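You operate a simulated robot arm through the tools that you are given. There is no shell and no other tool. Be economical: measure what you need, move in short steps, check, and stop when the job is done.

You run a simulated robot arm. Do the job below in one go: nothing can be reset, and whatever is moved stays where it is left.

TASK
Take the blue edge clip from the top of the frame bench and leave it on top of the yellow wheel block. Then put the small yellow block on the middle of the filler bench. Then take the filter basket from the shelf under the high cabinet and leave it on the middle shelf under the air panel. Then take the green wiping pad and leave it on the ledge behind the coater. Then take the black edge guard and leave it on the deck between the straps. Then take the orange wheel block and put it on the mat of the tilt plate. Do these in the order given. Set down upright: filter basket, orange wheel block.

Only the result counts: the job must be done as asked and must still hold three seconds after the hand-in. Knocking over, shifting, dropping, spilling or breaking anything else fails it.

THE ROBOT
A 7-joint arm with a two-finger parallel gripper on a trunk, on a base that drives. Base frame: it is fixed to the floor where the robot stands at the start and does not move with it; the origin is under the middle of the robot, x ahead of it, y to its left, z up. Units: m, rad, N and s.
With the tool pointing down near the work surface it reaches from about 0.12 to 0.52 m from the robot's upright axis, wherever it stands. Its first joint turns from -2.897 to 2.897 rad. Places, roughly: black edge guard (11x3x4 cm) [-3.3, 3.7, 0.3]; blue edge clip (3x3x5 cm) [0.5, -0.2, 0.9]; deck between the straps [-3.2, 4.4, 0.3]; filter basket [2.75, 11, 1]; green wiping pad (6x5x4 cm) [-1.7, 9.7, 0.9]; ledge behind the coater (15x104 cm) [-1.92, 10.1, 0.28]; mat of the tilt plate [-2.6, -2.7, 0.9]; middle of the filler bench (17x29 cm) [0.98, 8.26, 0.84]; middle shelf under the air panel [2.7, 12.3, 1]; orange wheel block (6x5x7 cm) [0.1, -4.1, 1]; small yellow block (3x4x2 cm) [1.3, 8.7, 0.5]; yellow wheel block (6x5x7 cm) [1, -0.1, 0.9]. Payload 1.57 kg.
The TCP is the grasp point between the finger pads, 0.03 m short of the fingertips. In the tool frame z runs along the fingers and y along their closing line. The gripper opens to 0.08 m. The fingers are 0.017 m wide and 0.012 m thick; the gripper's body (0.04 by 0.082 m) begins 0.08 m behind the TCP.
Orientation is that of the tool frame in the base frame, as a unit quaternion [w, x, y, z]. With the fingers straight down and closing along the base's y, the tool's x points along the base's -x, its y along +y and its z along -z.

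THE INTERFACE
- The arm moves only by the tool arm_command. Its argument "targets" is a list of rows, each a list of 7 numbers: the shift along the tool's x, y, z in m, then the turn, a rotation vector about the tool's x, y, z in degrees, then the gripper command, from -1 (fully open) to 1 (shut), values between in proportion. In form: [[dx, dy, dz, ax, ay, az, fingers], ...]. A call has 1 to 8 rows; each row is the pose to reach, as a shift and turn from the pose commanded when the call began, along the tool's axes at that moment. Each row takes 0.2 s and may step no farther than 0.05 m and 0.15 rad from the row before; otherwise, or with a gripper value out of range, the whole call is refused. A pose out of reach is approached as far as the arm can. The call stops where the force on the tool passes 40 N (or 10 N more than at its start, if that is more) or the arm is blocked; 0.2 s more then pass. The fingers move at their own pace (about 0.072 m/s each) and stop on an object; they squeeze with about 23 N. The grip force told is the motor's: it shows also when the fingers shut on nothing. Time passes only in rows, and 0.2 s behind the last, so rows that repeat a pose let the fingers close. It gives the time, the measured TCP pose, the force on the tool (base axes), the opening and the grip force at its end, in the units of the frame above (readings bear some noise), with the torque about the TCP (base axes, N m) and any sound that the robot's microphone picked up.
- Cameras (640 x 400 px; columns grow to the right, rows downward): "scene" is now at [-0.0053, 0.0962, 1.4492]; the picture's right is [-0.50, -0.87, 0.00], its down [-0.49, 0.28, -0.83] and it looks along [0.72, -0.41, -0.56] (base axes); focal length 262 px, centre (320, 200). "wrist" rides on the gripper at [0.072, -0.007, -0.122] in the tool frame; the picture's right is [0.09, 1.00, 0.00], its down [-0.84, 0.08, -0.54] and it looks along [-0.54, 0.05, 0.84] (tool axes); focal length 238 px, centre (320, 200). There is no depth. A picture from a camera that has moved, and an enlarged one, comes with that camera's place and axes in the base frame and with its lens.
- snapshot(camera): a new picture of that camera. No time passes.
- move_column(by): slides the trunk up (or, below 0, down) by that many m; the arm and the scene camera ride with it, the base frame stays. It gives what a move gives, with no picture.
- roll_base(legs): drives the robot by 1 to 6 legs, each [ahead, left, turn to the left] in m, m and rad, along the robot's own axes; the way and the turn of a leg run together, so that a leg with both is an arc; at most 1.5 m and 3.142 rad a leg. The arm and the cameras ride along, it lands a little off, and it stops where it bumps. It gives what a move gives.
- head_to(pan, tilt): turns the head with the scene camera to pan (to the left, within 1.501 rad either way) and tilt (down, from -0.506 to 1.204), counted from straight ahead of the robot. It gives what a move gives.
- close_up(camera, box): a new picture of the part [left, top, right, bottom] of that camera's present view, enlarged. No time passes.
- job_done(): hands the job in; it is judged then, once.

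Work in short steps. Places have to be worked out from the pictures, the camera data and where the tool is seen: move nearer, look again, correct. Check each grasp and each placing, and mend what went wrong. You have 186 turns and 148 pictures in all, those below and enlarged ones among them. Open the gripper and draw the arm clear of the work before you hand the job in, unless the task says otherwise; then end with one line.

The tools are called after ">>>" by a JSON object that holds its "name" and its "arguments". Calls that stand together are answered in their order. arm_command: Moves the arm, as the interface text tells. Its arguments: {"type":"object","properties":{"targets":{"type":"array","items":{"type":"array","items":{"type":"number"}}}},"required":["targets"]} The other tools are called the same way: move_column (by) slides the trunk up or down; roll_base (legs) drives the base; head_to (pan, tilt) turns the head that bears the scene camera; snapshot (camera) takes a picture; close_up (camera, box) takes an enlarged picture of a part of a camera's view; job_done () hands the job in.

At the start:

```text
time_s: 0.0
ee_pos: [0.3817, -0.1392, 1.1336]
tcp_rot: [0.0, 0.001, 1.0, -0.001]
ft_force: [0.1, 0.4, 0.4]
torque: [0.02, 0.01, -0.03]
finger_gap: 0.08
finger_force: 0.0
trunk travel left (down, up): [-0.25, 0.23]
robot x, y, heading: [-0.0006, -0.0014, -0.004]
head pan, tilt: [-0.518, 0.597]
```

scene: 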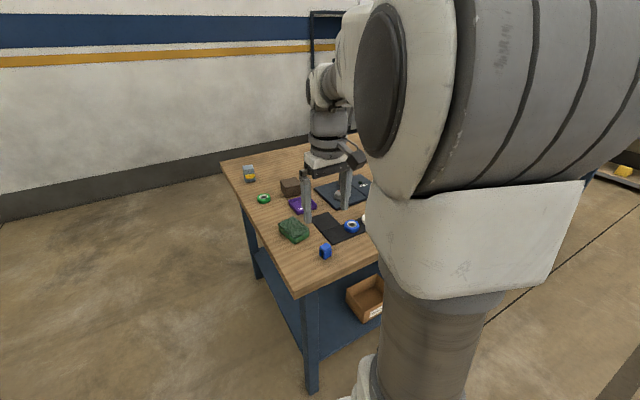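
wrist: 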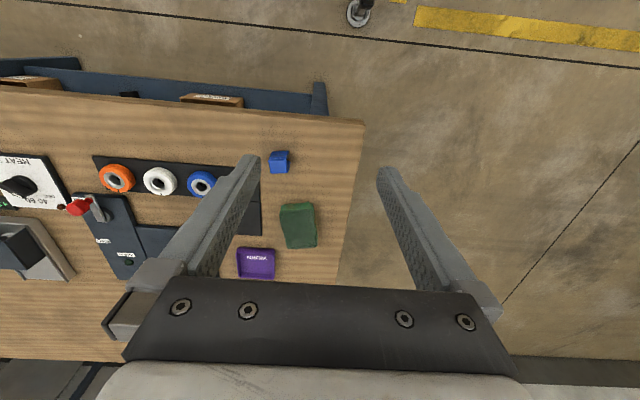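

The blue clip appears near (0.48, -0.20) on the bench, with the yellow wheel block near (1.04, -0.14). I'll take close-ups of both.

>>> {"name": "close_up", "arguments": {"camera": "wrist", "box": [220, 110, 380, 210]}}

>>> {"name": "close_up", "arguments": {"camera": "scene", "box": [200, 140, 400, 265]}}

```text
4.00 times, centred on (300, 160) of wrist
camera zoom: at [0.3075, -0.1475, 1.2551], right [-0.09, 1.0, 0.0], down [0.84, 0.08, 0.54], along [0.54, 0.05, -0.84], focal length 953 px, centre (400, 360)
```

zoom: 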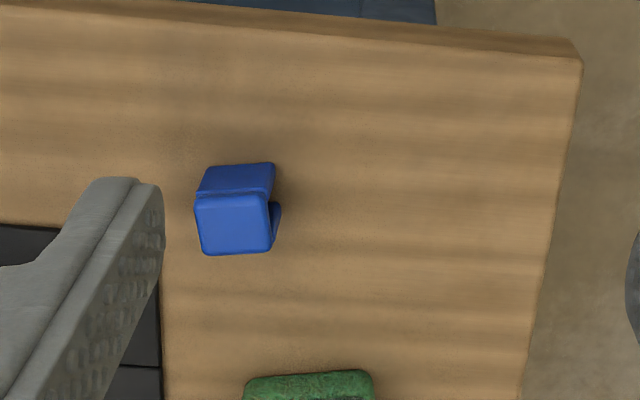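

```text
3.20 times, centred on (300, 202) of scene
camera zoom: at [-0.0053, 0.0962, 1.4492], right [-0.5, -0.87, 0.0], down [-0.49, 0.28, -0.83], along [0.72, -0.41, -0.56], focal length 837 px, centre (384, 192)
```

zoom: 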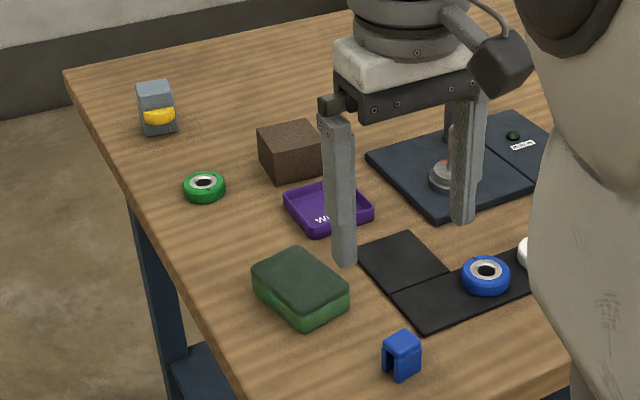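

Triangulating from both cameras puts the clip top at about (0.479, -0.200, 0.892), right at the reach limit. I'll slide the base right by 0.15 m first.

>>> {"name": "roll_base", "arguments": {"legs": [[0.0, -0.15, 0.0]]}}

```text
time_s: 1.8
ee_pos: [0.3809, -0.2886, 1.133]
tcp_rot: [-0.001, -0.001, 1.0, -0.001]
ft_force: [0.0, -1.0, -0.4]
torque: [0.03, 0.01, 0.0]
finger_gap: 0.0799
finger_force: 0.0
trunk travel left (down, up): [-0.25, 0.23]
robot x, y, heading: [-0.0002, -0.1497, 0.003]
head pan, tilt: [-0.518, 0.597]
```

The TCP is at (0.381, -0.289, 1.133). I'll move above the clip (+0.098 x, +0.089 y) and partway down.

>>> {"name": "arm_command", "arguments": {"targets": [[-0.033, 0.03, 0, 0, 0, 0, -1], [-0.066, 0.06, 0, 0, 0, 0, -1], [-0.098, 0.089, 0, 0, 0, 0, -1], [-0.098, 0.089, 0.045, 0, 0, 0, -1], [-0.098, 0.089, 0.09, 0, 0, 0, -1], [-0.098, 0.089, 0.135, 0, 0, 0, -1], [-0.098, 0.089, 0.165, 0, 0, 0, -1]]}}

>>> {"name": "snapshot", "arguments": {"camera": "wrist"}}

```text
time_s: 3.4
ee_pos: [0.4793, -0.1991, 0.9688]
tcp_rot: [0.0, -0.001, 1.0, 0.0]
ft_force: [0.0, -0.4, 0.1]
torque: [0.0, -0.03, -0.03]
finger_gap: 0.08
finger_force: 0.1
trunk travel left (down, up): [-0.25, 0.23]
robot x, y, heading: [-0.001, -0.1516, -0.001]
head pan, tilt: [-0.518, 0.597]
```

```text
143 pictures are left
camera wrist: at [0.4059, -0.208, 1.0906], right [-0.09, 1.0, 0.0], down [0.84, 0.08, 0.54], along [0.54, 0.05, -0.84], focal length 238 px, centre (320, 200)
```

wrist: 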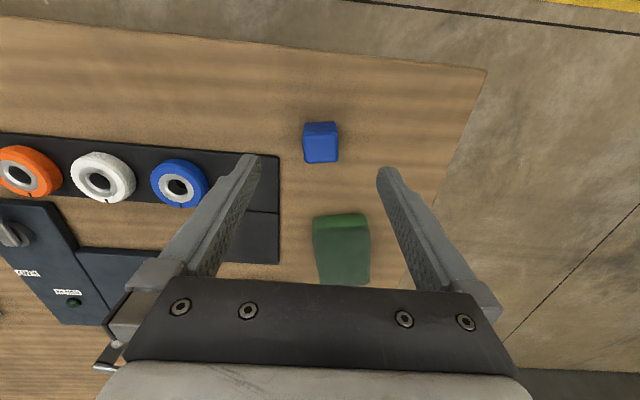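

The clip is centred under the tool at (0.479, -0.200). I'll descend to z≈0.878 and close.

>>> {"name": "arm_command", "arguments": {"targets": [[0, 0, 0.045, 0, 0, 0, -1], [0, 0, 0.09, 0, 0, 0, -1], [0, 0, 0.09, 0, 0, 0, 1], [0, 0, 0.09, 0, 0, 0, 1], [0, 0, 0.09, 0, 0, 0, 1], [0, 0, 0.09, 0, 0, 0, 1]]}}

```text
time_s: 4.0
ee_pos: [0.4814, -0.1998, 0.89]
tcp_rot: [0.003, -0.001, 1.0, 0.0]
ft_force: [0.6, 1.2, 2.0]
torque: [-0.03, 0.07, -0.02]
finger_gap: 0.0588
finger_force: 5.5
trunk travel left (down, up): [-0.25, 0.23]
robot x, y, heading: [0.0018, -0.1519, 0.005]
head pan, tilt: [-0.518, 0.597]
stopped in row 3: the force on the tool passed its limit at 126 N (the readings are from after the stop); the commanded pose is now the measured one
```

The fingertips seem to have touched the bench at TCP z≈0.885, so the surface is higher than I thought. I'll close here, slightly raised.

>>> {"name": "arm_command", "arguments": {"targets": [[0, 0, -0.003, 0, 0, 0, 1], [0, 0, -0.003, 0, 0, 0, 1], [0, 0, -0.003, 0, 0, 0, 1], [0, 0, -0.003, 0, 0, 0, 1]]}}

>>> {"name": "snapshot", "arguments": {"camera": "wrist"}}

```text
time_s: 5.0
ee_pos: [0.4803, -0.1998, 0.891]
tcp_rot: [0.0, -0.001, 1.0, 0.0]
ft_force: [0.0, 0.1, 0.7]
torque: [0.0, 0.01, -0.01]
finger_gap: 0.029
finger_force: 22.9
trunk travel left (down, up): [-0.25, 0.23]
robot x, y, heading: [-0.0031, -0.1514, 0.001]
head pan, tilt: [-0.518, 0.597]
```

```text
142 pictures are left
camera wrist: at [0.4068, -0.2079, 1.0131], right [-0.09, 1.0, 0.0], down [0.84, 0.08, 0.54], along [0.54, 0.05, -0.84], focal length 238 px, centre (320, 200)
```

wrist: 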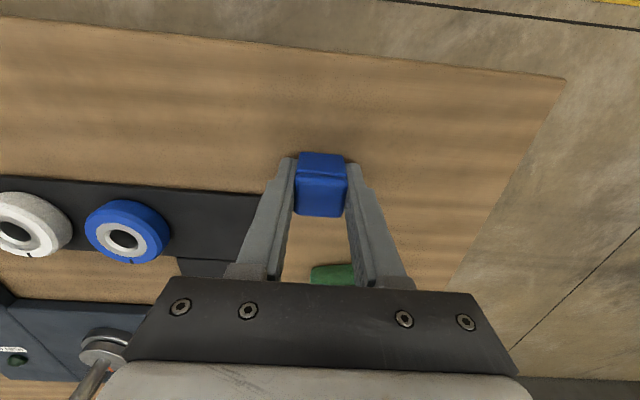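

The clip is gripped (gap 0.029). I'll lift it, then drive around to the bench's left side to face the yellow wheel block.

>>> {"name": "arm_command", "arguments": {"targets": [[0, 0, -0.04, 0, 0, 0, 1], [0, 0, -0.08, 0, 0, 0, 1], [0, 0, -0.12, 0, 0, 0, 1], [0, 0, -0.16, 0, 0, 0, 1], [0.04, 0, -0.2, 0, 0, 0, 1], [0.08, 0, -0.2, 0, 0, 0, 1]]}}

>>> {"name": "snapshot", "arguments": {"camera": "scene"}}

```text
refused: row 5 steps farther than a row can; nothing moved
```

```text
141 pictures are left
camera scene: at [-0.0052, -0.0538, 1.4492], right [-0.5, -0.87, 0.0], down [-0.49, 0.28, -0.83], along [0.72, -0.41, -0.56], focal length 262 px, centre (320, 200)
```

scene: 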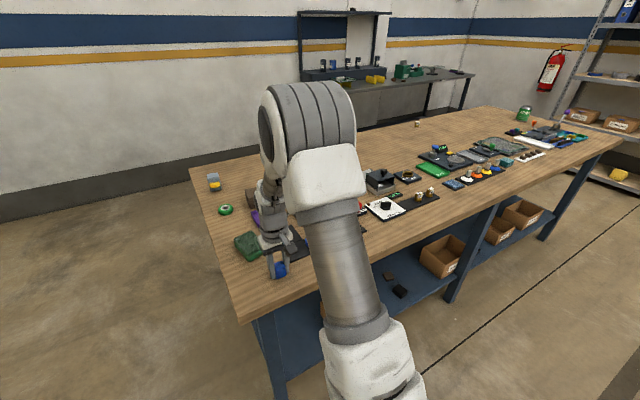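

That call was refused over its step size, so I'll repeat the lift with smaller steps.

>>> {"name": "arm_command", "arguments": {"targets": [[0, 0, -0.04, 0, 0, 0, 1], [0, 0, -0.08, 0, 0, 0, 1], [0, 0, -0.12, 0, 0, 0, 1], [0, 0, -0.16, 0, 0, 0, 1], [0, 0, -0.2, 0, 0, 0, 1], [0.04, 0, -0.21, 0, 0, 0, 1], [0.08, 0, -0.22, 0, 0, 0, 1]]}}

>>> {"name": "close_up", "arguments": {"camera": "scene", "box": [180, 150, 340, 250]}}

```text
time_s: 6.6
ee_pos: [0.4, -0.2004, 1.1116]
tcp_rot: [0.001, -0.001, 1.0, -0.001]
ft_force: [0.0, -0.4, -0.6]
torque: [0.02, 0.01, 0.04]
finger_gap: 0.0292
finger_force: 23.2
trunk travel left (down, up): [-0.25, 0.23]
robot x, y, heading: [0.0025, -0.1544, -0.001]
head pan, tilt: [-0.518, 0.597]
```

```text
4.00 times, centred on (260, 200) of scene
camera zoom: at [-0.005, -0.0538, 1.4492], right [-0.5, -0.87, 0.0], down [-0.49, 0.28, -0.83], along [0.72, -0.41, -0.56], focal length 1046 px, centre (560, 200)
```

zoom: 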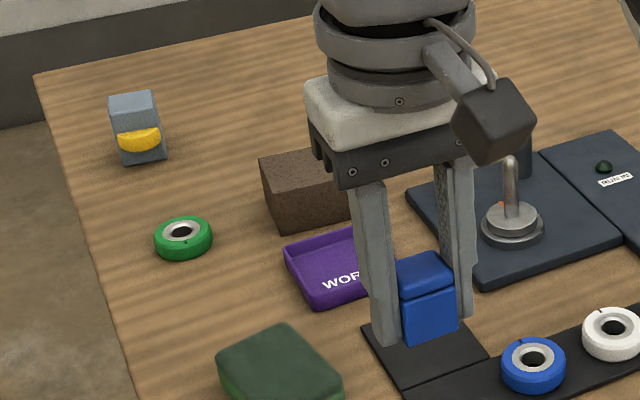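

The clip is held with its bottom near fingertip level. Driving around the corner now.

>>> {"name": "roll_base", "arguments": {"legs": [[0.0, 0.58, 0.0], [1.02, 0.0, 0.0], [0, 0, -1.571]]}}

>>> {"name": "head_to", "arguments": {"pan": 0.0, "tilt": 0.9}}

>>> {"name": "snapshot", "arguments": {"camera": "scene"}}

>>> {"name": "snapshot", "arguments": {"camera": "wrist"}}

```text
time_s: 23.2
ee_pos: [0.974, 0.027, 1.1118]
tcp_rot: [0.0, 0.711, 0.704, -0.001]
ft_force: [-0.1, 1.0, -0.6]
torque: [-0.03, -0.03, 0.0]
finger_gap: 0.0292
finger_force: 23.1
trunk travel left (down, up): [-0.25, 0.23]
robot x, y, heading: [1.0293, 0.4231, -1.577]
head pan, tilt: [-0.518, 0.597]
```

```text
time_s: 24.1
ee_pos: [0.9742, 0.0261, 1.1105]
tcp_rot: [0.0, 0.711, 0.703, 0.0]
ft_force: [-1.0, 0.2, 0.3]
torque: [0.02, -0.03, 0.0]
finger_gap: 0.0292
finger_force: 23.3
trunk travel left (down, up): [-0.25, 0.23]
robot x, y, heading: [1.0302, 0.4232, -1.58]
head pan, tilt: [0.0, 0.901]
```

```text
139 pictures are left
camera scene: at [1.1663, 0.4293, 1.4241], right [-1.0, 0.01, 0.0], down [0.01, 0.78, -0.62], along [-0.01, -0.62, -0.78], focal length 262 px, centre (320, 200)
```

scene: 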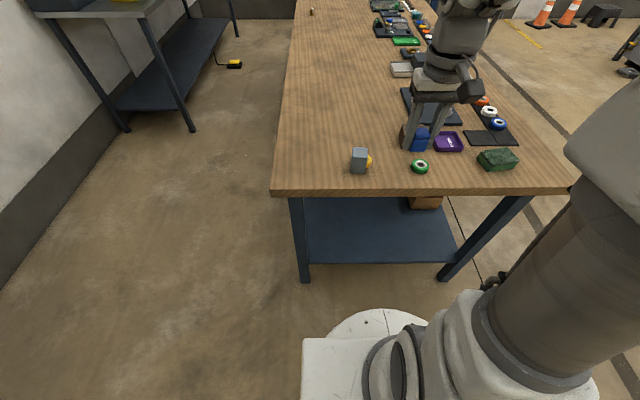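

```text
138 pictures are left
camera wrist: at [0.9665, 0.0975, 1.2329], right [1.0, 0.08, 0.0], down [0.07, -0.84, 0.54], along [0.04, -0.54, -0.84], focal length 238 px, centre (320, 200)
```

wrist: 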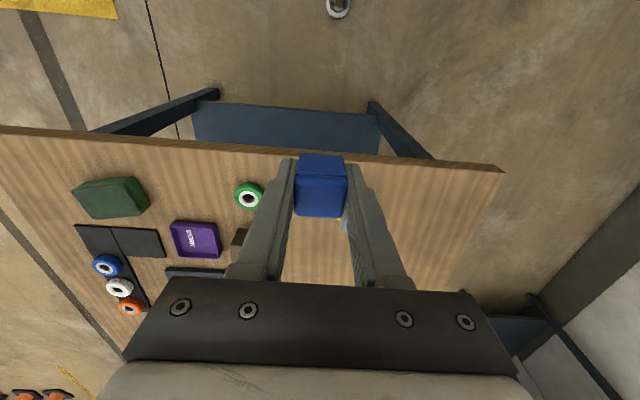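

The wheel block is about (1.05, -0.14). I'll drive 0.07 m closer and zoom in on it.

>>> {"name": "roll_base", "arguments": {"legs": [[0.07, 0.0, 0.0]]}}

>>> {"name": "close_up", "arguments": {"camera": "scene", "box": [310, 130, 438, 210]}}

>>> {"name": "close_up", "arguments": {"camera": "wrist", "box": [220, 110, 420, 235]}}

```text
time_s: 25.3
ee_pos: [0.9729, -0.0426, 1.1119]
tcp_rot: [0.001, 0.71, 0.704, 0.0]
ft_force: [0.1, -1.1, 0.5]
torque: [0.03, 0.0, 0.0]
finger_gap: 0.029
finger_force: 22.6
trunk travel left (down, up): [-0.25, 0.23]
robot x, y, heading: [1.0267, 0.3549, -1.579]
head pan, tilt: [0.0, 0.901]
```

```text
5.00 times, centred on (374, 170) of scene
camera zoom: at [1.1657, 0.3596, 1.4241], right [-1.0, 0.01, 0.0], down [0.01, 0.78, -0.62], along [-0.01, -0.62, -0.78], focal length 1308 px, centre (50, 350)
```

zoom: 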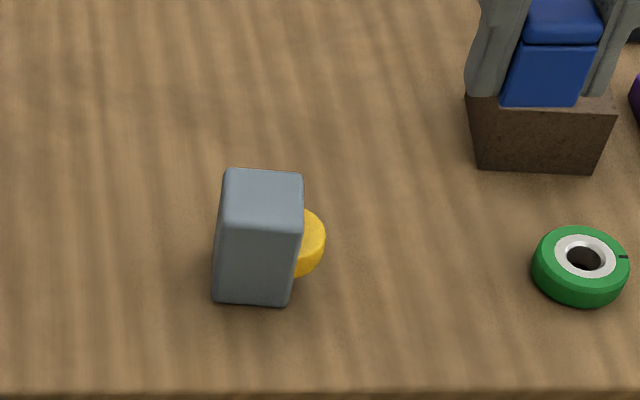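

```text
3.20 times, centred on (320, 172) of wrist
camera zoom: at [0.9658, 0.0279, 1.233], right [1.0, 0.08, 0.0], down [0.07, -0.84, 0.54], along [0.04, -0.54, -0.84], focal length 763 px, centre (320, 288)
```

zoom: 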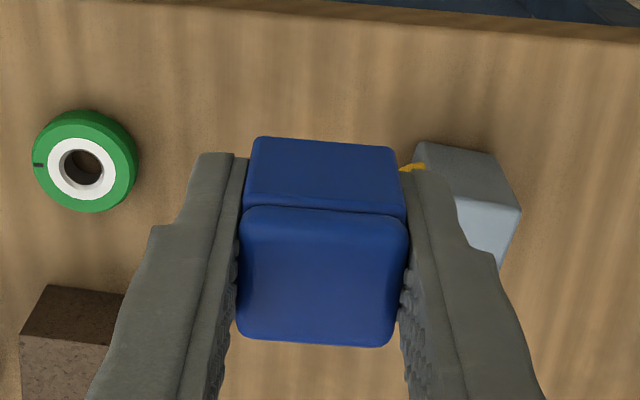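

The block top centre is around (1.045, -0.145, 0.922). I'll bring the clip over it and stop just above, with the clip bottom near 0.945.

>>> {"name": "arm_command", "arguments": {"targets": [[-0.03, 0.024, 0, 0, 0, 0, 1], [-0.06, 0.048, 0, 0, 0, 0, 1], [-0.102, 0.071, 0, 0, 0, 0, 1], [-0.102, 0.071, 0.045, 0, 0, 0, 1], [-0.102, 0.071, 0.09, 0, 0, 0, 1], [-0.102, 0.071, 0.13, 0, 0, 0, 1]]}}

>>> {"name": "close_up", "arguments": {"camera": "scene", "box": [310, 100, 470, 200]}}

>>> {"name": "close_up", "arguments": {"camera": "wrist", "box": [220, 110, 420, 235]}}

```text
time_s: 26.7
ee_pos: [1.0435, -0.1463, 0.9803]
tcp_rot: [0.001, 0.71, 0.704, 0.0]
ft_force: [0.5, 0.1, -0.2]
torque: [0.01, 0.04, -0.04]
finger_gap: 0.0291
finger_force: 22.9
trunk travel left (down, up): [-0.25, 0.23]
robot x, y, heading: [1.029, 0.3558, -1.581]
head pan, tilt: [0.0, 0.901]
```

```text
4.00 times, centred on (390, 150) of scene
camera zoom: at [1.1657, 0.3596, 1.4241], right [-1.0, 0.01, 0.0], down [0.01, 0.78, -0.62], along [-0.01, -0.62, -0.78], focal length 1046 px, centre (40, 400)
```

zoom: 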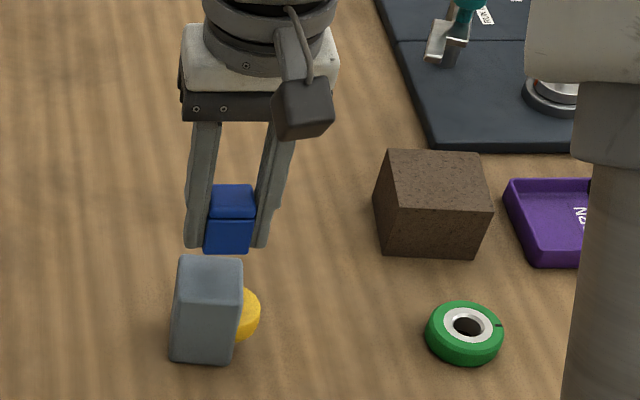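

```text
3.20 times, centred on (320, 172) of wrist
camera zoom: at [1.0357, -0.0745, 1.1028], right [1.0, 0.08, 0.0], down [0.07, -0.84, 0.54], along [0.04, -0.54, -0.84], focal length 763 px, centre (320, 288)
```

zoom: 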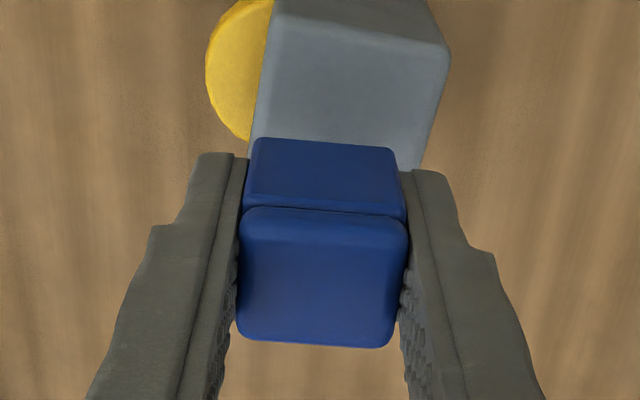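

The clip lines up over the block, so I'll descend with a small +x correction, slowly to near contact.

>>> {"name": "arm_command", "arguments": {"targets": [[0.001, 0.004, 0.008, 0, 0, 0, 1], [0.001, 0.004, 0.014, 0, 0, 0, 1], [0.001, 0.004, 0.019, 0, 0, 0, 1], [0.001, 0.004, 0.019, 0, 0, 0, 1]]}}

>>> {"name": "close_up", "arguments": {"camera": "scene", "box": [330, 130, 410, 180]}}

```text
time_s: 27.7
ee_pos: [1.0464, -0.1455, 0.9624]
tcp_rot: [0.0, 0.71, 0.704, -0.001]
ft_force: [-0.3, -0.5, 0.1]
torque: [0.02, 0.01, 0.0]
finger_gap: 0.0291
finger_force: 22.9
trunk travel left (down, up): [-0.25, 0.23]
robot x, y, heading: [1.0283, 0.3556, -1.58]
head pan, tilt: [0.0, 0.901]
```

```text
8.00 times, centred on (370, 155) of scene
camera zoom: at [1.1657, 0.3595, 1.4241], right [-1.0, 0.01, 0.0], down [0.01, 0.78, -0.62], along [-0.01, -0.62, -0.78], focal length 2093 px, centre (-80, 560)
```

zoom: 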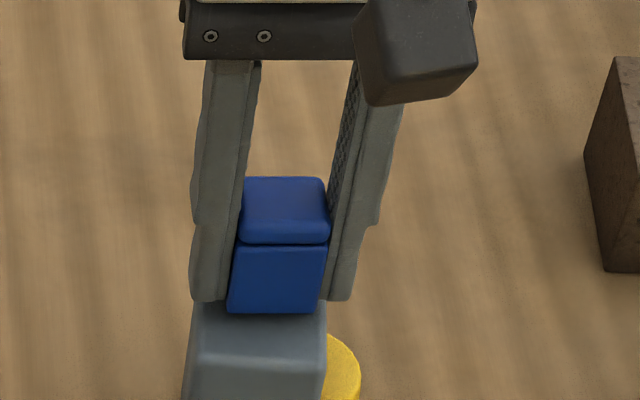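

The clip is about 5 mm too far back and slightly toward -x. I'll correct that and lower to contact.

>>> {"name": "arm_command", "arguments": {"targets": [[0.004, 0.004, 0.002, 0, 0, 0, 1], [0.004, 0.004, 0.005, 0, 0, 0, 1], [0.004, 0.004, 0.007, 0, 0, 0, 1], [0.004, 0.004, 0.007, 0, 0, 0, 1]]}}

>>> {"name": "close_up", "arguments": {"camera": "scene", "box": [330, 130, 410, 180]}}

```text
time_s: 28.7
ee_pos: [1.0508, -0.14, 0.9559]
tcp_rot: [0.001, 0.709, 0.705, 0.0]
ft_force: [0.3, 0.3, 3.9]
torque: [0.03, 0.01, -0.02]
finger_gap: 0.029
finger_force: 23.1
trunk travel left (down, up): [-0.25, 0.23]
robot x, y, heading: [1.0248, 0.3544, -1.583]
head pan, tilt: [0.0, 0.901]
```

```text
8.00 times, centred on (370, 155) of scene
camera zoom: at [1.1657, 0.3598, 1.4242], right [-1.0, 0.01, 0.0], down [0.01, 0.78, -0.62], along [-0.01, -0.62, -0.78], focal length 2093 px, centre (-80, 560)
```

zoom: 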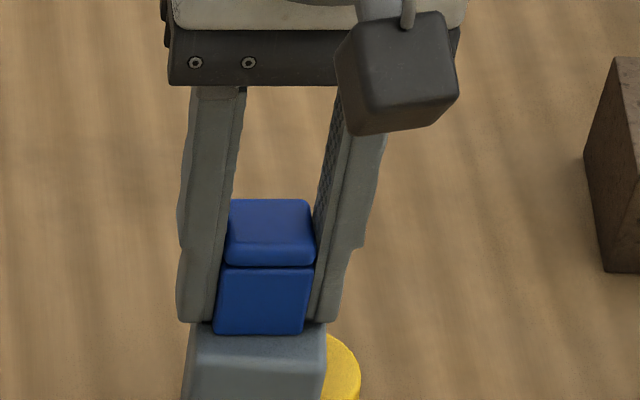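

The 3.9 N of force means contact, and the clip is centred. I'll open gently and rise.

>>> {"name": "arm_command", "arguments": {"targets": [[0, 0, 0.0, 0, 0, 0, 0.2], [0, 0, 0.0, 0, 0, 0, 0.0], [0, 0, 0.0, 0, 0, 0, 0.0], [0, 0, -0.02, 0, 0, 0, 0.0], [0, 0, -0.06, 0, 0, 0, -0.5], [0, 0, -0.11, 0, 0, 0, -1], [0, 0, -0.16, 0, 0, 0, -1]]}}

>>> {"name": "close_up", "arguments": {"camera": "scene", "box": [310, 100, 470, 200]}}

```text
time_s: 30.3
ee_pos: [1.051, -0.1404, 1.1168]
tcp_rot: [0.001, 0.71, 0.704, 0.0]
ft_force: [1.0, -1.1, 0.3]
torque: [0.01, 0.02, -0.01]
finger_gap: 0.0798
finger_force: 0.1
trunk travel left (down, up): [-0.25, 0.23]
robot x, y, heading: [1.0288, 0.358, -1.577]
head pan, tilt: [0.0, 0.901]
```

```text
4.00 times, centred on (390, 150) of scene
camera zoom: at [1.1657, 0.3595, 1.424], right [-1.0, 0.01, 0.0], down [0.01, 0.78, -0.62], along [-0.01, -0.62, -0.78], focal length 1046 px, centre (40, 400)
```

zoom: 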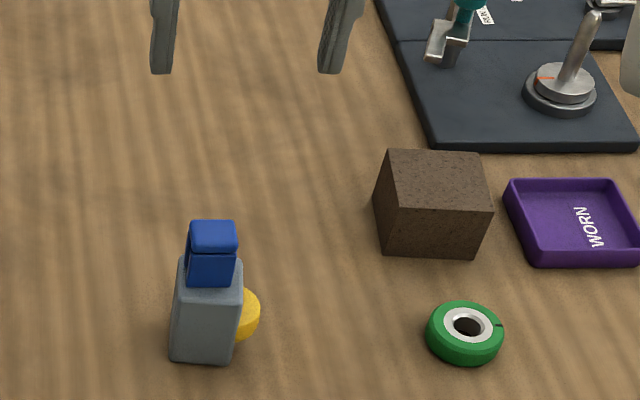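

The clip stands on the wheel block. I'll back off, turn to face +y and survey the way to the filler bench.

>>> {"name": "roll_base", "arguments": {"legs": [[-0.4, 0.0, 0.0], [0, 0, 3.14]]}}

>>> {"name": "head_to", "arguments": {"pan": 0.0, "tilt": 0.25}}

>>> {"name": "snapshot", "arguments": {"camera": "scene"}}

```text
time_s: 43.4
ee_pos: [1.008, 1.2517, 1.1149]
tcp_rot: [0.001, -0.705, 0.71, 0.0]
ft_force: [0.8, 0.6, 0.8]
torque: [-0.01, -0.01, 0.02]
finger_gap: 0.0802
finger_force: 0.1
trunk travel left (down, up): [-0.25, 0.23]
robot x, y, heading: [1.0291, 0.7568, 1.559]
head pan, tilt: [0.0, 0.901]
```

```text
time_s: 44.4
ee_pos: [1.0073, 1.2528, 1.115]
tcp_rot: [0.0, -0.705, 0.71, 0.002]
ft_force: [-0.8, 1.2, 0.3]
torque: [0.03, 0.02, 0.02]
finger_gap: 0.0802
finger_force: 0.0
trunk travel left (down, up): [-0.25, 0.23]
robot x, y, heading: [1.0311, 0.7508, 1.562]
head pan, tilt: [0.0, 0.25]
```

```text
130 pictures are left
camera scene: at [0.8894, 0.7711, 1.481], right [1.0, -0.01, 0.0], down [0.0, -0.25, -0.97], along [0.01, 0.97, -0.25], focal length 262 px, centre (320, 200)
```

scene: 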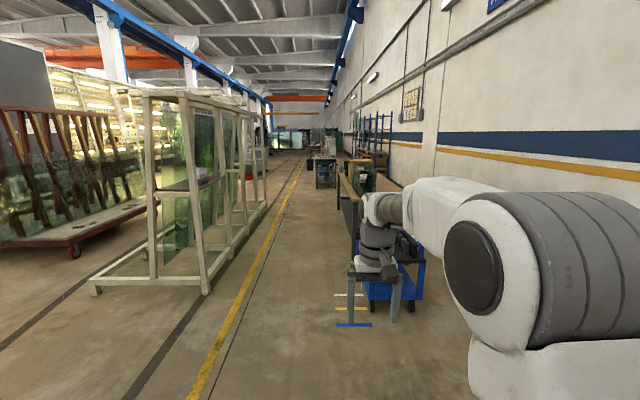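

The corridor between the glass frames and the benches looks free at x≈0.4. I'll shift left and drive up it in stages.

>>> {"name": "roll_base", "arguments": {"legs": [[0.3, 0.62, 0.0], [1.5, 0, 0.009], [1.5, 0, 0]]}}

>>> {"name": "snapshot", "arguments": {"camera": "scene"}}

```text
time_s: 68.7
ee_pos: [0.3817, 4.5639, 1.1152]
tcp_rot: [0.0, 0.709, -0.705, 0.0]
ft_force: [0.6, -0.7, 0.9]
torque: [-0.03, -0.01, 0.0]
finger_gap: 0.0797
finger_force: 0.0
trunk travel left (down, up): [-0.25, 0.23]
robot x, y, heading: [0.416, 4.0653, 1.581]
head pan, tilt: [0.0, 0.25]
```

```text
129 pictures are left
camera scene: at [0.2699, 4.0803, 1.4811], right [1.0, 0.01, 0.0], down [0.0, -0.25, -0.97], along [0.0, 0.97, -0.25], focal length 262 px, centre (320, 200)
```

scene: 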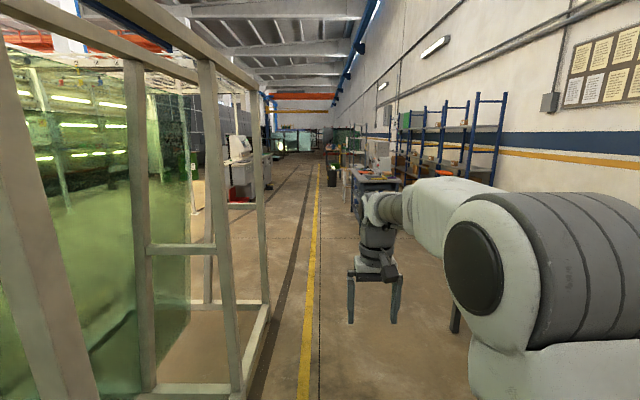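

The lane ahead is free, so I'll drive 2.6 m further.

>>> {"name": "roll_base", "arguments": {"legs": [[1.4, 0, -0.01], [1.3, 0, 0]]}}

>>> {"name": "head_to", "arguments": {"pan": -0.45, "tilt": 0.45}}

>>> {"name": "snapshot", "arguments": {"camera": "scene"}}

```text
time_s: 86.3
ee_pos: [0.4187, 7.2687, 1.1166]
tcp_rot: [0.0, -0.702, 0.712, 0.001]
ft_force: [-0.2, 0.0, 0.7]
torque: [0.03, 0.01, 0.01]
finger_gap: 0.0801
finger_force: 0.1
trunk travel left (down, up): [-0.25, 0.23]
robot x, y, heading: [0.4373, 6.7715, 1.557]
head pan, tilt: [0.0, 0.25]
```

```text
time_s: 87.2
ee_pos: [0.4179, 7.2684, 1.1156]
tcp_rot: [0.001, -0.701, 0.713, 0.001]
ft_force: [-0.9, -0.2, 0.4]
torque: [0.0, 0.0, 0.01]
finger_gap: 0.0799
finger_force: 0.1
trunk travel left (down, up): [-0.25, 0.23]
robot x, y, heading: [0.439, 6.7708, 1.553]
head pan, tilt: [-0.45, 0.45]
```

```text
128 pictures are left
camera scene: at [0.3362, 6.7772, 1.4625], right [0.89, -0.45, 0.0], down [-0.2, -0.39, -0.9], along [0.4, 0.8, -0.43], focal length 262 px, centre (320, 200)
```

scene: 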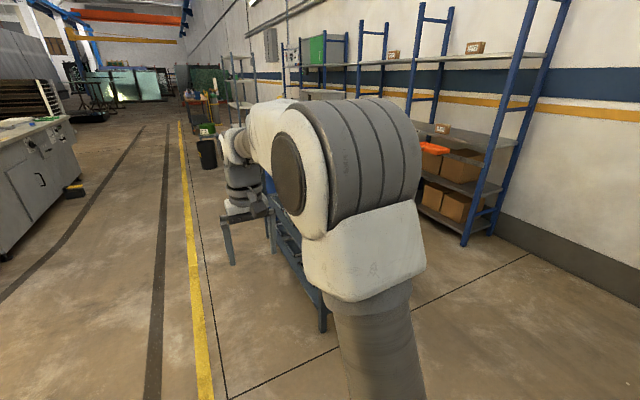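

The arm blocks the view. I'll draw the hand in a little, drive to y≈8.25 well clear on the left, and turn to face the filler bench (+x).

>>> {"name": "arm_command", "arguments": {"targets": [[0.05, 0, 0, 0, 0, 0, -1], [0.1, 0, -0.02, 0, 0, 0, -1], [0.14, 0, -0.04, 0, 0, 0, -1]]}}

>>> {"name": "roll_base", "arguments": {"legs": [[1.46, 0.3, 0.0], [0, 0, -1.553]]}}

>>> {"name": "head_to", "arguments": {"pan": 0.0, "tilt": 0.5}}

>>> {"name": "snapshot", "arguments": {"camera": "scene"}}

```text
refused: row 2 steps farther than a row can; nothing moved
```

```text
time_s: 101.9
ee_pos: [0.652, 8.2641, 1.116]
tcp_rot: [0.001, -0.007, 1.0, 0.0]
ft_force: [0.0, 0.0, -0.3]
torque: [-0.03, -0.02, 0.01]
finger_gap: 0.08
finger_force: 0.0
trunk travel left (down, up): [-0.25, 0.23]
robot x, y, heading: [0.1536, 8.2291, 0.014]
head pan, tilt: [-0.45, 0.45]
```

```text
time_s: 102.8
ee_pos: [0.6506, 8.2631, 1.1161]
tcp_rot: [0.001, -0.006, 1.0, 0.0]
ft_force: [0.8, -0.2, 0.5]
torque: [0.07, 0.01, 0.02]
finger_gap: 0.0799
finger_force: 0.0
trunk travel left (down, up): [-0.25, 0.23]
robot x, y, heading: [0.1518, 8.2275, 0.015]
head pan, tilt: [0.0, 0.499]
```

```text
127 pictures are left
camera scene: at [0.1627, 8.3693, 1.458], right [0.01, -1.0, 0.0], down [-0.48, -0.01, -0.88], along [0.88, 0.01, -0.48], focal length 262 px, centre (320, 200)
```

scene: 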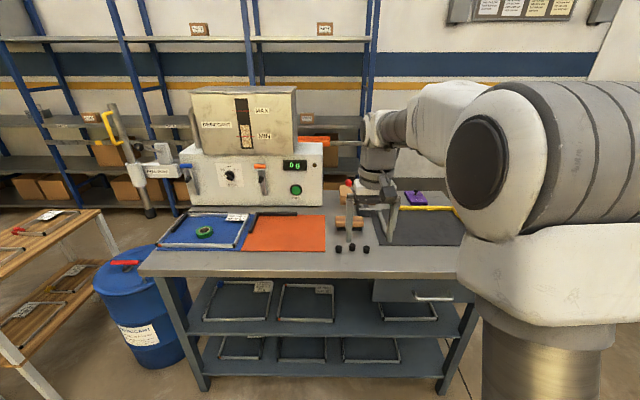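

The filler bench faces me, with its front edge at x≈0.79. The small yellow block should be at z≈0.5, likely on the lower shelf, so I'll zoom there and around.

>>> {"name": "close_up", "arguments": {"camera": "scene", "box": [140, 180, 460, 380]}}

>>> {"name": "move_column", "arguments": {"by": -0.25}}

>>> {"name": "head_to", "arguments": {"pan": 0.1, "tilt": 0.5}}

>>> {"name": "snapshot", "arguments": {"camera": "scene"}}

```text
2.00 times, centred on (300, 280) of scene
camera zoom: at [0.1627, 8.3693, 1.458], right [0.01, -1.0, 0.0], down [-0.48, -0.01, -0.88], along [0.88, 0.01, -0.48], focal length 523 px, centre (360, 40)
```

zoom: 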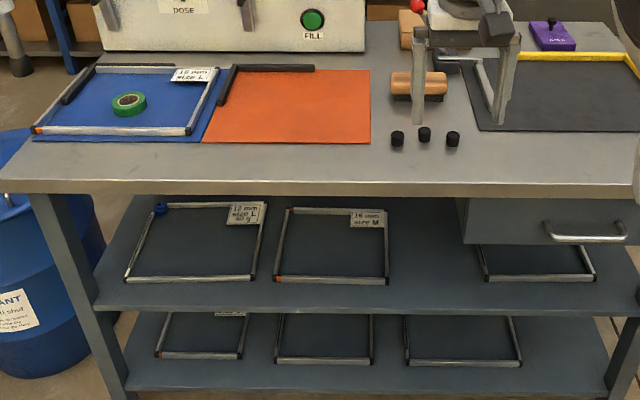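

```text
time_s: 105.4
ee_pos: [0.6512, 8.2636, 0.8651]
tcp_rot: [0.001, -0.007, 1.0, 0.0]
ft_force: [0.4, 1.5, 0.0]
torque: [0.01, 0.01, 0.03]
finger_gap: 0.08
finger_force: 0.0
trunk travel left (down, up): [0.0, 0.48]
robot x, y, heading: [0.1537, 8.2312, 0.018]
head pan, tilt: [0.0, 0.499]
```

```text
time_s: 106.1
ee_pos: [0.6501, 8.2633, 0.8656]
tcp_rot: [0.001, -0.008, 1.0, 0.0]
ft_force: [-0.6, 0.1, -0.5]
torque: [0.03, -0.04, -0.03]
finger_gap: 0.08
finger_force: 0.0
trunk travel left (down, up): [0.0, 0.48]
robot x, y, heading: [0.1593, 8.2265, 0.017]
head pan, tilt: [0.099, 0.499]
```

```text
125 pictures are left
camera scene: at [0.1621, 8.3783, 1.208], right [0.11, -0.99, 0.0], down [-0.48, -0.05, -0.88], along [0.87, 0.1, -0.48], focal length 262 px, centre (320, 200)
```

scene: 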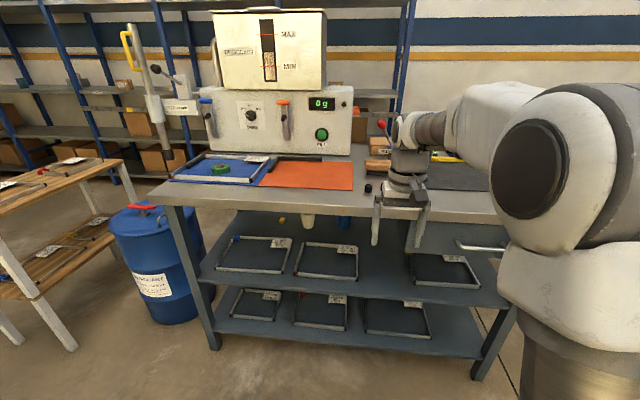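

A small yellow object shows on the bench's upper shelf near the rear, at (282, 219), with bottles beside it. Zooming in.

>>> {"name": "close_up", "arguments": {"camera": "scene", "box": [220, 195, 380, 295]}}

```text
4.00 times, centred on (300, 245) of scene
camera zoom: at [0.1621, 8.3783, 1.208], right [0.11, -0.99, 0.0], down [-0.48, -0.05, -0.88], along [0.87, 0.1, -0.48], focal length 1046 px, centre (400, 20)
```

zoom: 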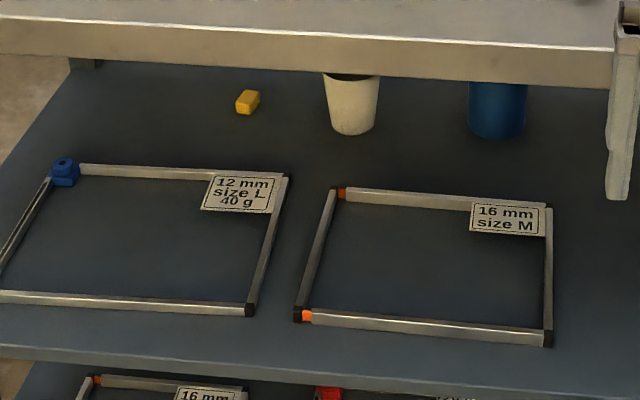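

The block is about (1.215, 8.69, 0.50) on the shelf, roughly 0.1 m from the rear edge. I'll go round the bench's right end to check access from behind.

>>> {"name": "move_column", "arguments": {"by": 0.25}}

>>> {"name": "roll_base", "arguments": {"legs": [[0, -1.3, 0.0], [1.0, 0, 0]]}}

>>> {"name": "head_to", "arguments": {"pan": 0.9, "tilt": 0.5}}

>>> {"name": "snapshot", "arguments": {"camera": "scene"}}

```text
time_s: 108.6
ee_pos: [0.6511, 8.263, 1.1157]
tcp_rot: [0.001, -0.007, 1.0, 0.001]
ft_force: [1.0, -0.9, 0.7]
torque: [0.01, 0.01, -0.01]
finger_gap: 0.0799
finger_force: 0.0
trunk travel left (down, up): [-0.25, 0.23]
robot x, y, heading: [0.1571, 8.2278, 0.015]
head pan, tilt: [0.099, 0.499]
```

```text
time_s: 125.0
ee_pos: [1.6666, 6.9787, 1.1154]
tcp_rot: [0.001, -0.009, 1.0, 0.0]
ft_force: [-0.8, -0.1, 0.2]
torque: [-0.01, 0.0, -0.01]
finger_gap: 0.0803
finger_force: 0.1
trunk travel left (down, up): [-0.25, 0.23]
robot x, y, heading: [1.1691, 6.9433, 0.021]
head pan, tilt: [0.099, 0.499]
```

```text
time_s: 126.2
ee_pos: [1.6677, 6.9785, 1.1159]
tcp_rot: [0.001, -0.01, 1.0, 0.001]
ft_force: [-0.4, 0.5, -0.2]
torque: [0.01, 0.02, 0.01]
finger_gap: 0.0802
finger_force: 0.1
trunk travel left (down, up): [-0.25, 0.23]
robot x, y, heading: [1.1717, 6.9418, 0.014]
head pan, tilt: [0.901, 0.499]
```

```text
123 pictures are left
camera scene: at [1.1426, 7.1531, 1.458], right [0.79, -0.61, 0.0], down [-0.29, -0.38, -0.88], along [0.53, 0.7, -0.48], focal length 262 px, centre (320, 200)
```

scene: 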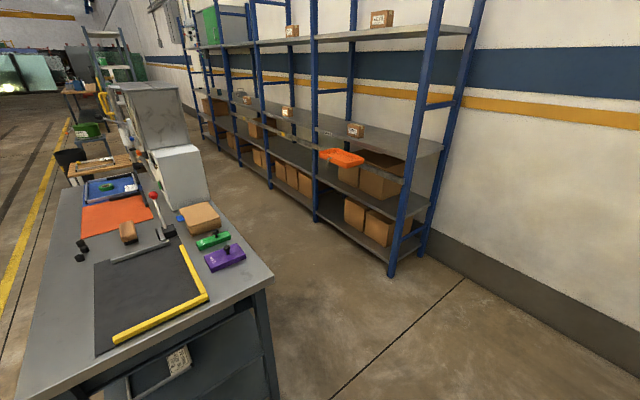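

The rear aisle (x≈1.4 to 2.4) is open. I'll retract the hand, then drive into the aisle and face the bench rear (-x).

>>> {"name": "arm_command", "arguments": {"targets": [[0.045, 0, 0, 0, 0, 0, -1], [0.09, 0, 0, 0, 0, 0, -1], [0.13, 0, 0, 0, 0, 0, -1], [0.17, 0, 0, 0, 0, 0, -1]]}}

>>> {"name": "roll_base", "arguments": {"legs": [[0, 0, 1.555], [0, -0.75, 0], [1.5, 0, 0]]}}

>>> {"name": "head_to", "arguments": {"pan": 0.6, "tilt": 0.7}}

>>> {"name": "snapshot", "arguments": {"camera": "scene"}}

```text
time_s: 127.2
ee_pos: [1.4976, 6.9758, 1.1142]
tcp_rot: [0.001, -0.009, 1.0, 0.0]
ft_force: [0.1, 1.3, -0.2]
torque: [0.0, 0.03, 0.01]
finger_gap: 0.0803
finger_force: 0.0
trunk travel left (down, up): [-0.25, 0.23]
robot x, y, heading: [1.1737, 6.944, 0.014]
head pan, tilt: [0.901, 0.499]
```

```text
time_s: 148.0
ee_pos: [1.8448, 8.8007, 1.1137]
tcp_rot: [0.0, 0.717, -0.697, -0.001]
ft_force: [0.0, 0.1, 1.1]
torque: [-0.02, 0.0, 0.0]
finger_gap: 0.08
finger_force: 0.1
trunk travel left (down, up): [-0.25, 0.23]
robot x, y, heading: [1.8819, 8.4735, 1.597]
head pan, tilt: [0.901, 0.499]
```

```text
time_s: 148.8
ee_pos: [1.8454, 8.802, 1.1145]
tcp_rot: [-0.001, 0.717, -0.697, -0.002]
ft_force: [-0.6, 0.3, 0.1]
torque: [0.04, -0.01, -0.01]
finger_gap: 0.0798
finger_force: 0.1
trunk travel left (down, up): [-0.25, 0.23]
robot x, y, heading: [1.8818, 8.4764, 1.598]
head pan, tilt: [0.6, 0.7]
```

```text
122 pictures are left
camera scene: at [1.6917, 8.4611, 1.4403], right [0.81, 0.59, 0.0], down [0.38, -0.52, -0.77], along [-0.45, 0.62, -0.64], focal length 262 px, centre (320, 200)
```

scene: 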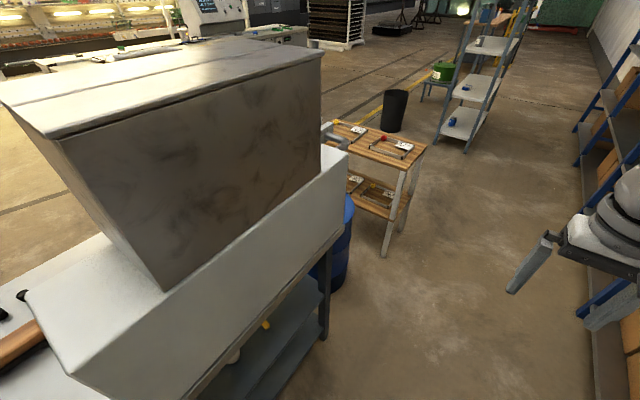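

The yellow block is visible through the rear of the shelf. I'll advance 0.2 m, turn to face the bench and lower the trunk.

>>> {"name": "roll_base", "arguments": {"legs": [[0.22, 0, 0], [0, 0, 1.545]]}}

>>> {"name": "move_column", "arguments": {"by": -0.25}}

>>> {"name": "head_to", "arguments": {"pan": 0.2, "tilt": 0.9}}

>>> {"name": "snapshot", "arguments": {"camera": "scene"}}

>>> {"name": "snapshot", "arguments": {"camera": "wrist"}}

```text
time_s: 155.9
ee_pos: [1.5505, 8.6688, 1.1144]
tcp_rot: [0.001, 1.0, 0.003, -0.001]
ft_force: [0.9, 0.2, -0.2]
torque: [0.04, -0.04, 0.01]
finger_gap: 0.0802
finger_force: 0.1
trunk travel left (down, up): [-0.25, 0.23]
robot x, y, heading: [1.8793, 8.6974, -3.131]
head pan, tilt: [0.6, 0.7]
```

```text
time_s: 158.5
ee_pos: [1.5491, 8.6684, 0.8641]
tcp_rot: [0.0, 1.0, 0.004, -0.001]
ft_force: [1.1, 0.3, -0.3]
torque: [0.0, -0.02, 0.01]
finger_gap: 0.0801
finger_force: 0.1
trunk travel left (down, up): [0.0, 0.48]
robot x, y, heading: [1.8758, 8.6983, -3.138]
head pan, tilt: [0.6, 0.7]
```

```text
time_s: 159.4
ee_pos: [1.5504, 8.6691, 0.8645]
tcp_rot: [0.0, 1.0, 0.004, 0.0]
ft_force: [-0.2, -0.3, 0.6]
torque: [-0.03, 0.0, -0.01]
finger_gap: 0.0802
finger_force: 0.1
trunk travel left (down, up): [0.0, 0.48]
robot x, y, heading: [1.876, 8.6987, -3.13]
head pan, tilt: [0.201, 0.901]
```

```text
121 pictures are left
camera scene: at [1.8805, 8.5433, 1.1741], right [-0.21, 0.98, 0.0], down [0.77, 0.16, -0.62], along [-0.61, -0.13, -0.78], focal length 262 px, centre (320, 200)
```

scene: 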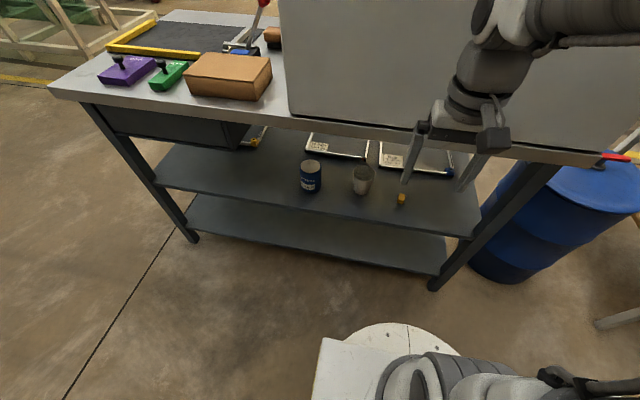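

```text
120 pictures are left
camera wrist: at [1.6206, 8.6742, 0.9859], right [0.1, -0.99, 0.0], down [-0.84, -0.08, 0.54], along [-0.54, -0.05, -0.84], focal length 238 px, centre (320, 200)
```

wrist: 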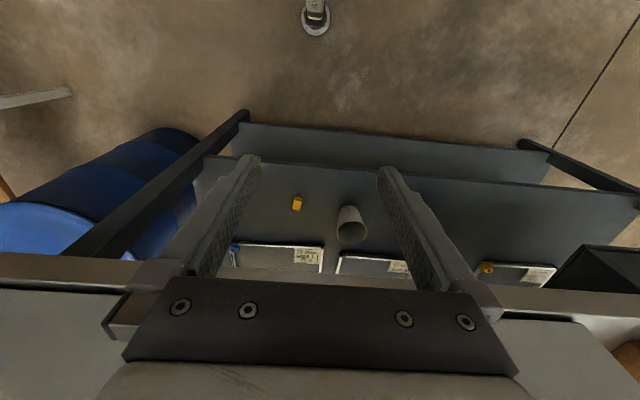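

Triangulation puts the block at (1.286, 8.70, 0.495). The shelf's rear edge is at x≈1.39 and the bench top's rear edge at x≈1.41. I plan a 45° tilted approach; checking block yaw first.

>>> {"name": "close_up", "arguments": {"camera": "wrist", "box": [260, 180, 324, 220]}}

>>> {"name": "close_up", "arguments": {"camera": "scene", "box": [340, 150, 468, 230]}}

```text
10.00 times, centred on (292, 200) of wrist
camera zoom: at [1.6206, 8.6742, 0.9859], right [0.1, -0.99, 0.0], down [-0.84, -0.08, 0.54], along [-0.54, -0.05, -0.84], focal length 2384 px, centre (600, 200)
```

zoom: 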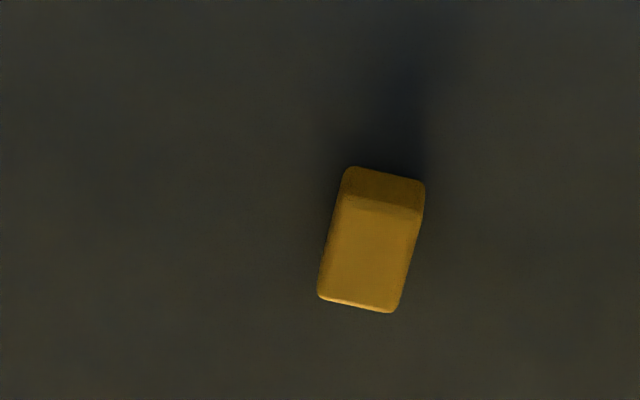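

```text
5.00 times, centred on (404, 190) of scene
camera zoom: at [1.8805, 8.5433, 1.1741], right [-0.21, 0.98, 0.0], down [0.77, 0.16, -0.62], along [-0.61, -0.13, -0.78], focal length 1308 px, centre (-100, 250)
```

zoom: 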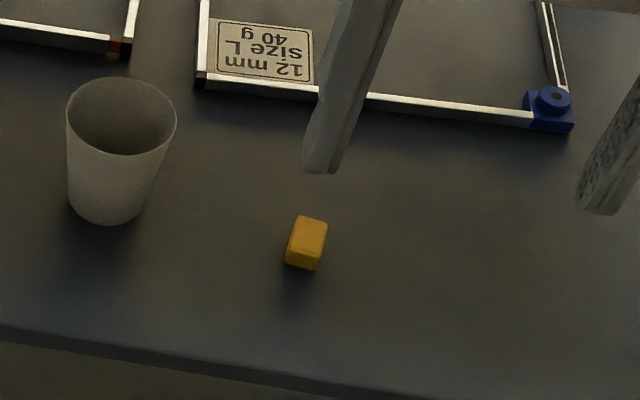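

The block's long axis is nearly along x, yawed about 5.5°. I'll lower the hand in the aisle with that yaw and the fingers partly closed.

>>> {"name": "arm_command", "arguments": {"targets": [[0, -0.005, 0.04, 0, 0, 2, -0.4], [0, -0.01, 0.08, 0, 0, 4, -0.4], [0, -0.013, 0.12, 0, 0, 5.5, -0.4], [0, -0.013, 0.16, 0, 0, 5.5, -0.4]]}}

```text
time_s: 160.4
ee_pos: [1.5509, 8.683, 0.7045]
tcp_rot: [0.0, 0.999, -0.044, -0.001]
ft_force: [-0.6, 1.0, 0.8]
torque: [0.02, 0.01, 0.02]
finger_gap: 0.0561
finger_force: 0.1
trunk travel left (down, up): [0.0, 0.48]
robot x, y, heading: [1.8755, 8.6977, -3.135]
head pan, tilt: [0.201, 0.901]
```

That worked. Now I'll tilt about tool y by -45° while easing toward the bench.

>>> {"name": "arm_command", "arguments": {"targets": [[-0.01, 0, 0.0, 0, -7.5, 0, -0.4], [-0.02, 0, 0.0, 0, -15, 0, -0.4], [-0.03, 0, 0.0, 0, -22.5, 0, -0.4], [-0.04, 0, 0.01, 0, -30, 0, -0.4], [-0.055, 0, 0.02, 0, -37.5, 0, -0.4], [-0.07, 0, 0.02, 0, -45, 0, -0.4], [-0.07, 0, 0.02, 0, -45, 0, -0.4]]}}

>>> {"name": "snapshot", "arguments": {"camera": "wrist"}}

>>> {"name": "snapshot", "arguments": {"camera": "scene"}}

```text
time_s: 162.0
ee_pos: [1.4332, 8.6817, 0.6902]
tcp_rot: [-0.017, 0.923, -0.045, -0.383]
ft_force: [0.2, 0.0, 0.5]
torque: [0.01, 0.0, -0.01]
finger_gap: 0.0559
finger_force: 0.1
out of reach, approached as far as the arm can: row 4, 5, 6, 7
trunk travel left (down, up): [0.0, 0.48]
robot x, y, heading: [1.8808, 8.6983, -3.136]
head pan, tilt: [0.201, 0.901]
```

```text
117 pictures are left
camera wrist: at [1.5692, 8.6747, 0.7251], right [-0.03, -1.0, -0.06], down [-0.21, -0.06, 0.98], along [-0.98, 0.04, -0.21], focal length 238 px, centre (320, 200)
```

wrist: 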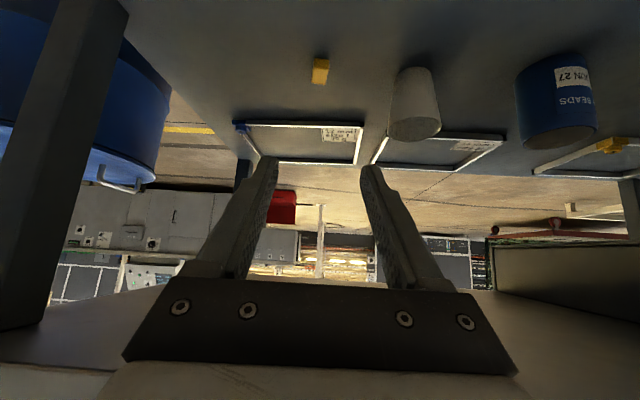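

```text
116 pictures are left
camera scene: at [1.8806, 8.5434, 1.1741], right [-0.21, 0.98, 0.0], down [0.77, 0.16, -0.62], along [-0.61, -0.13, -0.78], focal length 262 px, centre (320, 200)
```

scene: 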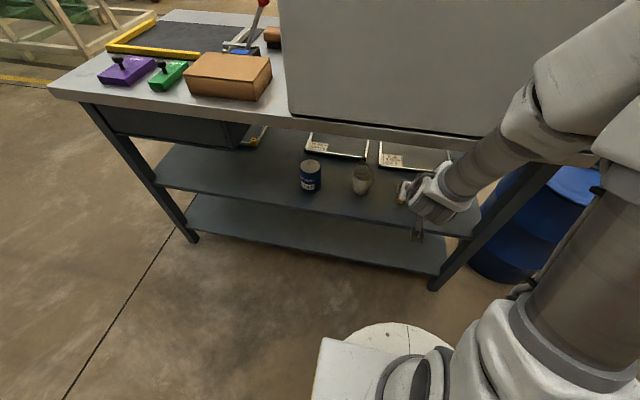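

The tilt is reached (45°) with the TCP at (1.433, 8.682, 0.690); it was only too near the trunk. I'll move to the pre-grasp point about 0.12 m back from the block along the tool axis.

>>> {"name": "arm_command", "arguments": {"targets": [[0.01, -0.002, 0.035, 0, 0, 0, -0.4], [0.02, -0.004, 0.07, 0, 0, 0, -0.4], [0.029, -0.005, 0.101, 0, 0, 0, -0.4]]}}

>>> {"name": "snapshot", "arguments": {"camera": "wrist"}}

```text
time_s: 162.8
ee_pos: [1.3832, 8.6914, 0.5992]
tcp_rot: [-0.017, 0.922, -0.041, -0.384]
ft_force: [-0.1, -0.3, 0.1]
torque: [0.0, 0.01, -0.02]
finger_gap: 0.0559
finger_force: 0.0
trunk travel left (down, up): [0.0, 0.48]
robot x, y, heading: [1.8729, 8.7009, -3.135]
head pan, tilt: [0.201, 0.901]
```

```text
115 pictures are left
camera wrist: at [1.5186, 8.6851, 0.634], right [-0.02, -1.0, -0.07], down [-0.21, -0.06, 0.98], along [-0.98, 0.04, -0.21], focal length 238 px, centre (320, 200)
```

wrist: 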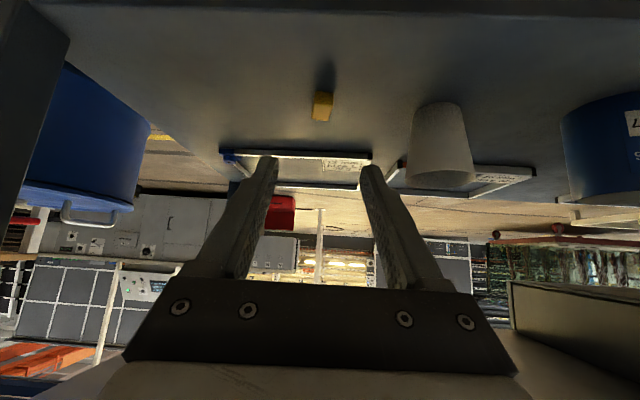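

The pre-grasp is on target and the block is on the approach line at about (1.30, 8.698). I'll advance along the tool and close.

>>> {"name": "arm_command", "arguments": {"targets": [[0.001, 0, 0.04, 0, 0, 0, -0.4], [0.003, 0, 0.08, 0, 0, 0, -0.4], [0.004, 0, 0.1, 0, 0, 0, -0.4], [0.004, 0, 0.113, 0, 0, 0, -0.4]]}}

>>> {"name": "snapshot", "arguments": {"camera": "wrist"}}

```text
time_s: 163.8
ee_pos: [1.3056, 8.6988, 0.5157]
tcp_rot: [-0.017, 0.923, -0.041, -0.383]
ft_force: [-1.4, 0.1, -0.8]
torque: [0.0, -0.05, 0.01]
finger_gap: 0.056
finger_force: 0.1
trunk travel left (down, up): [0.0, 0.48]
robot x, y, heading: [1.8737, 8.7001, -3.13]
head pan, tilt: [0.201, 0.901]
```

```text
114 pictures are left
camera wrist: at [1.4412, 8.692, 0.5517], right [-0.02, -1.0, -0.07], down [-0.21, -0.06, 0.98], along [-0.98, 0.04, -0.21], focal length 238 px, centre (320, 200)
```

wrist: 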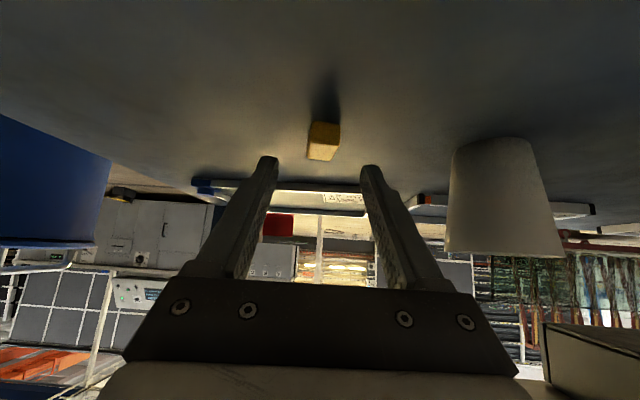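

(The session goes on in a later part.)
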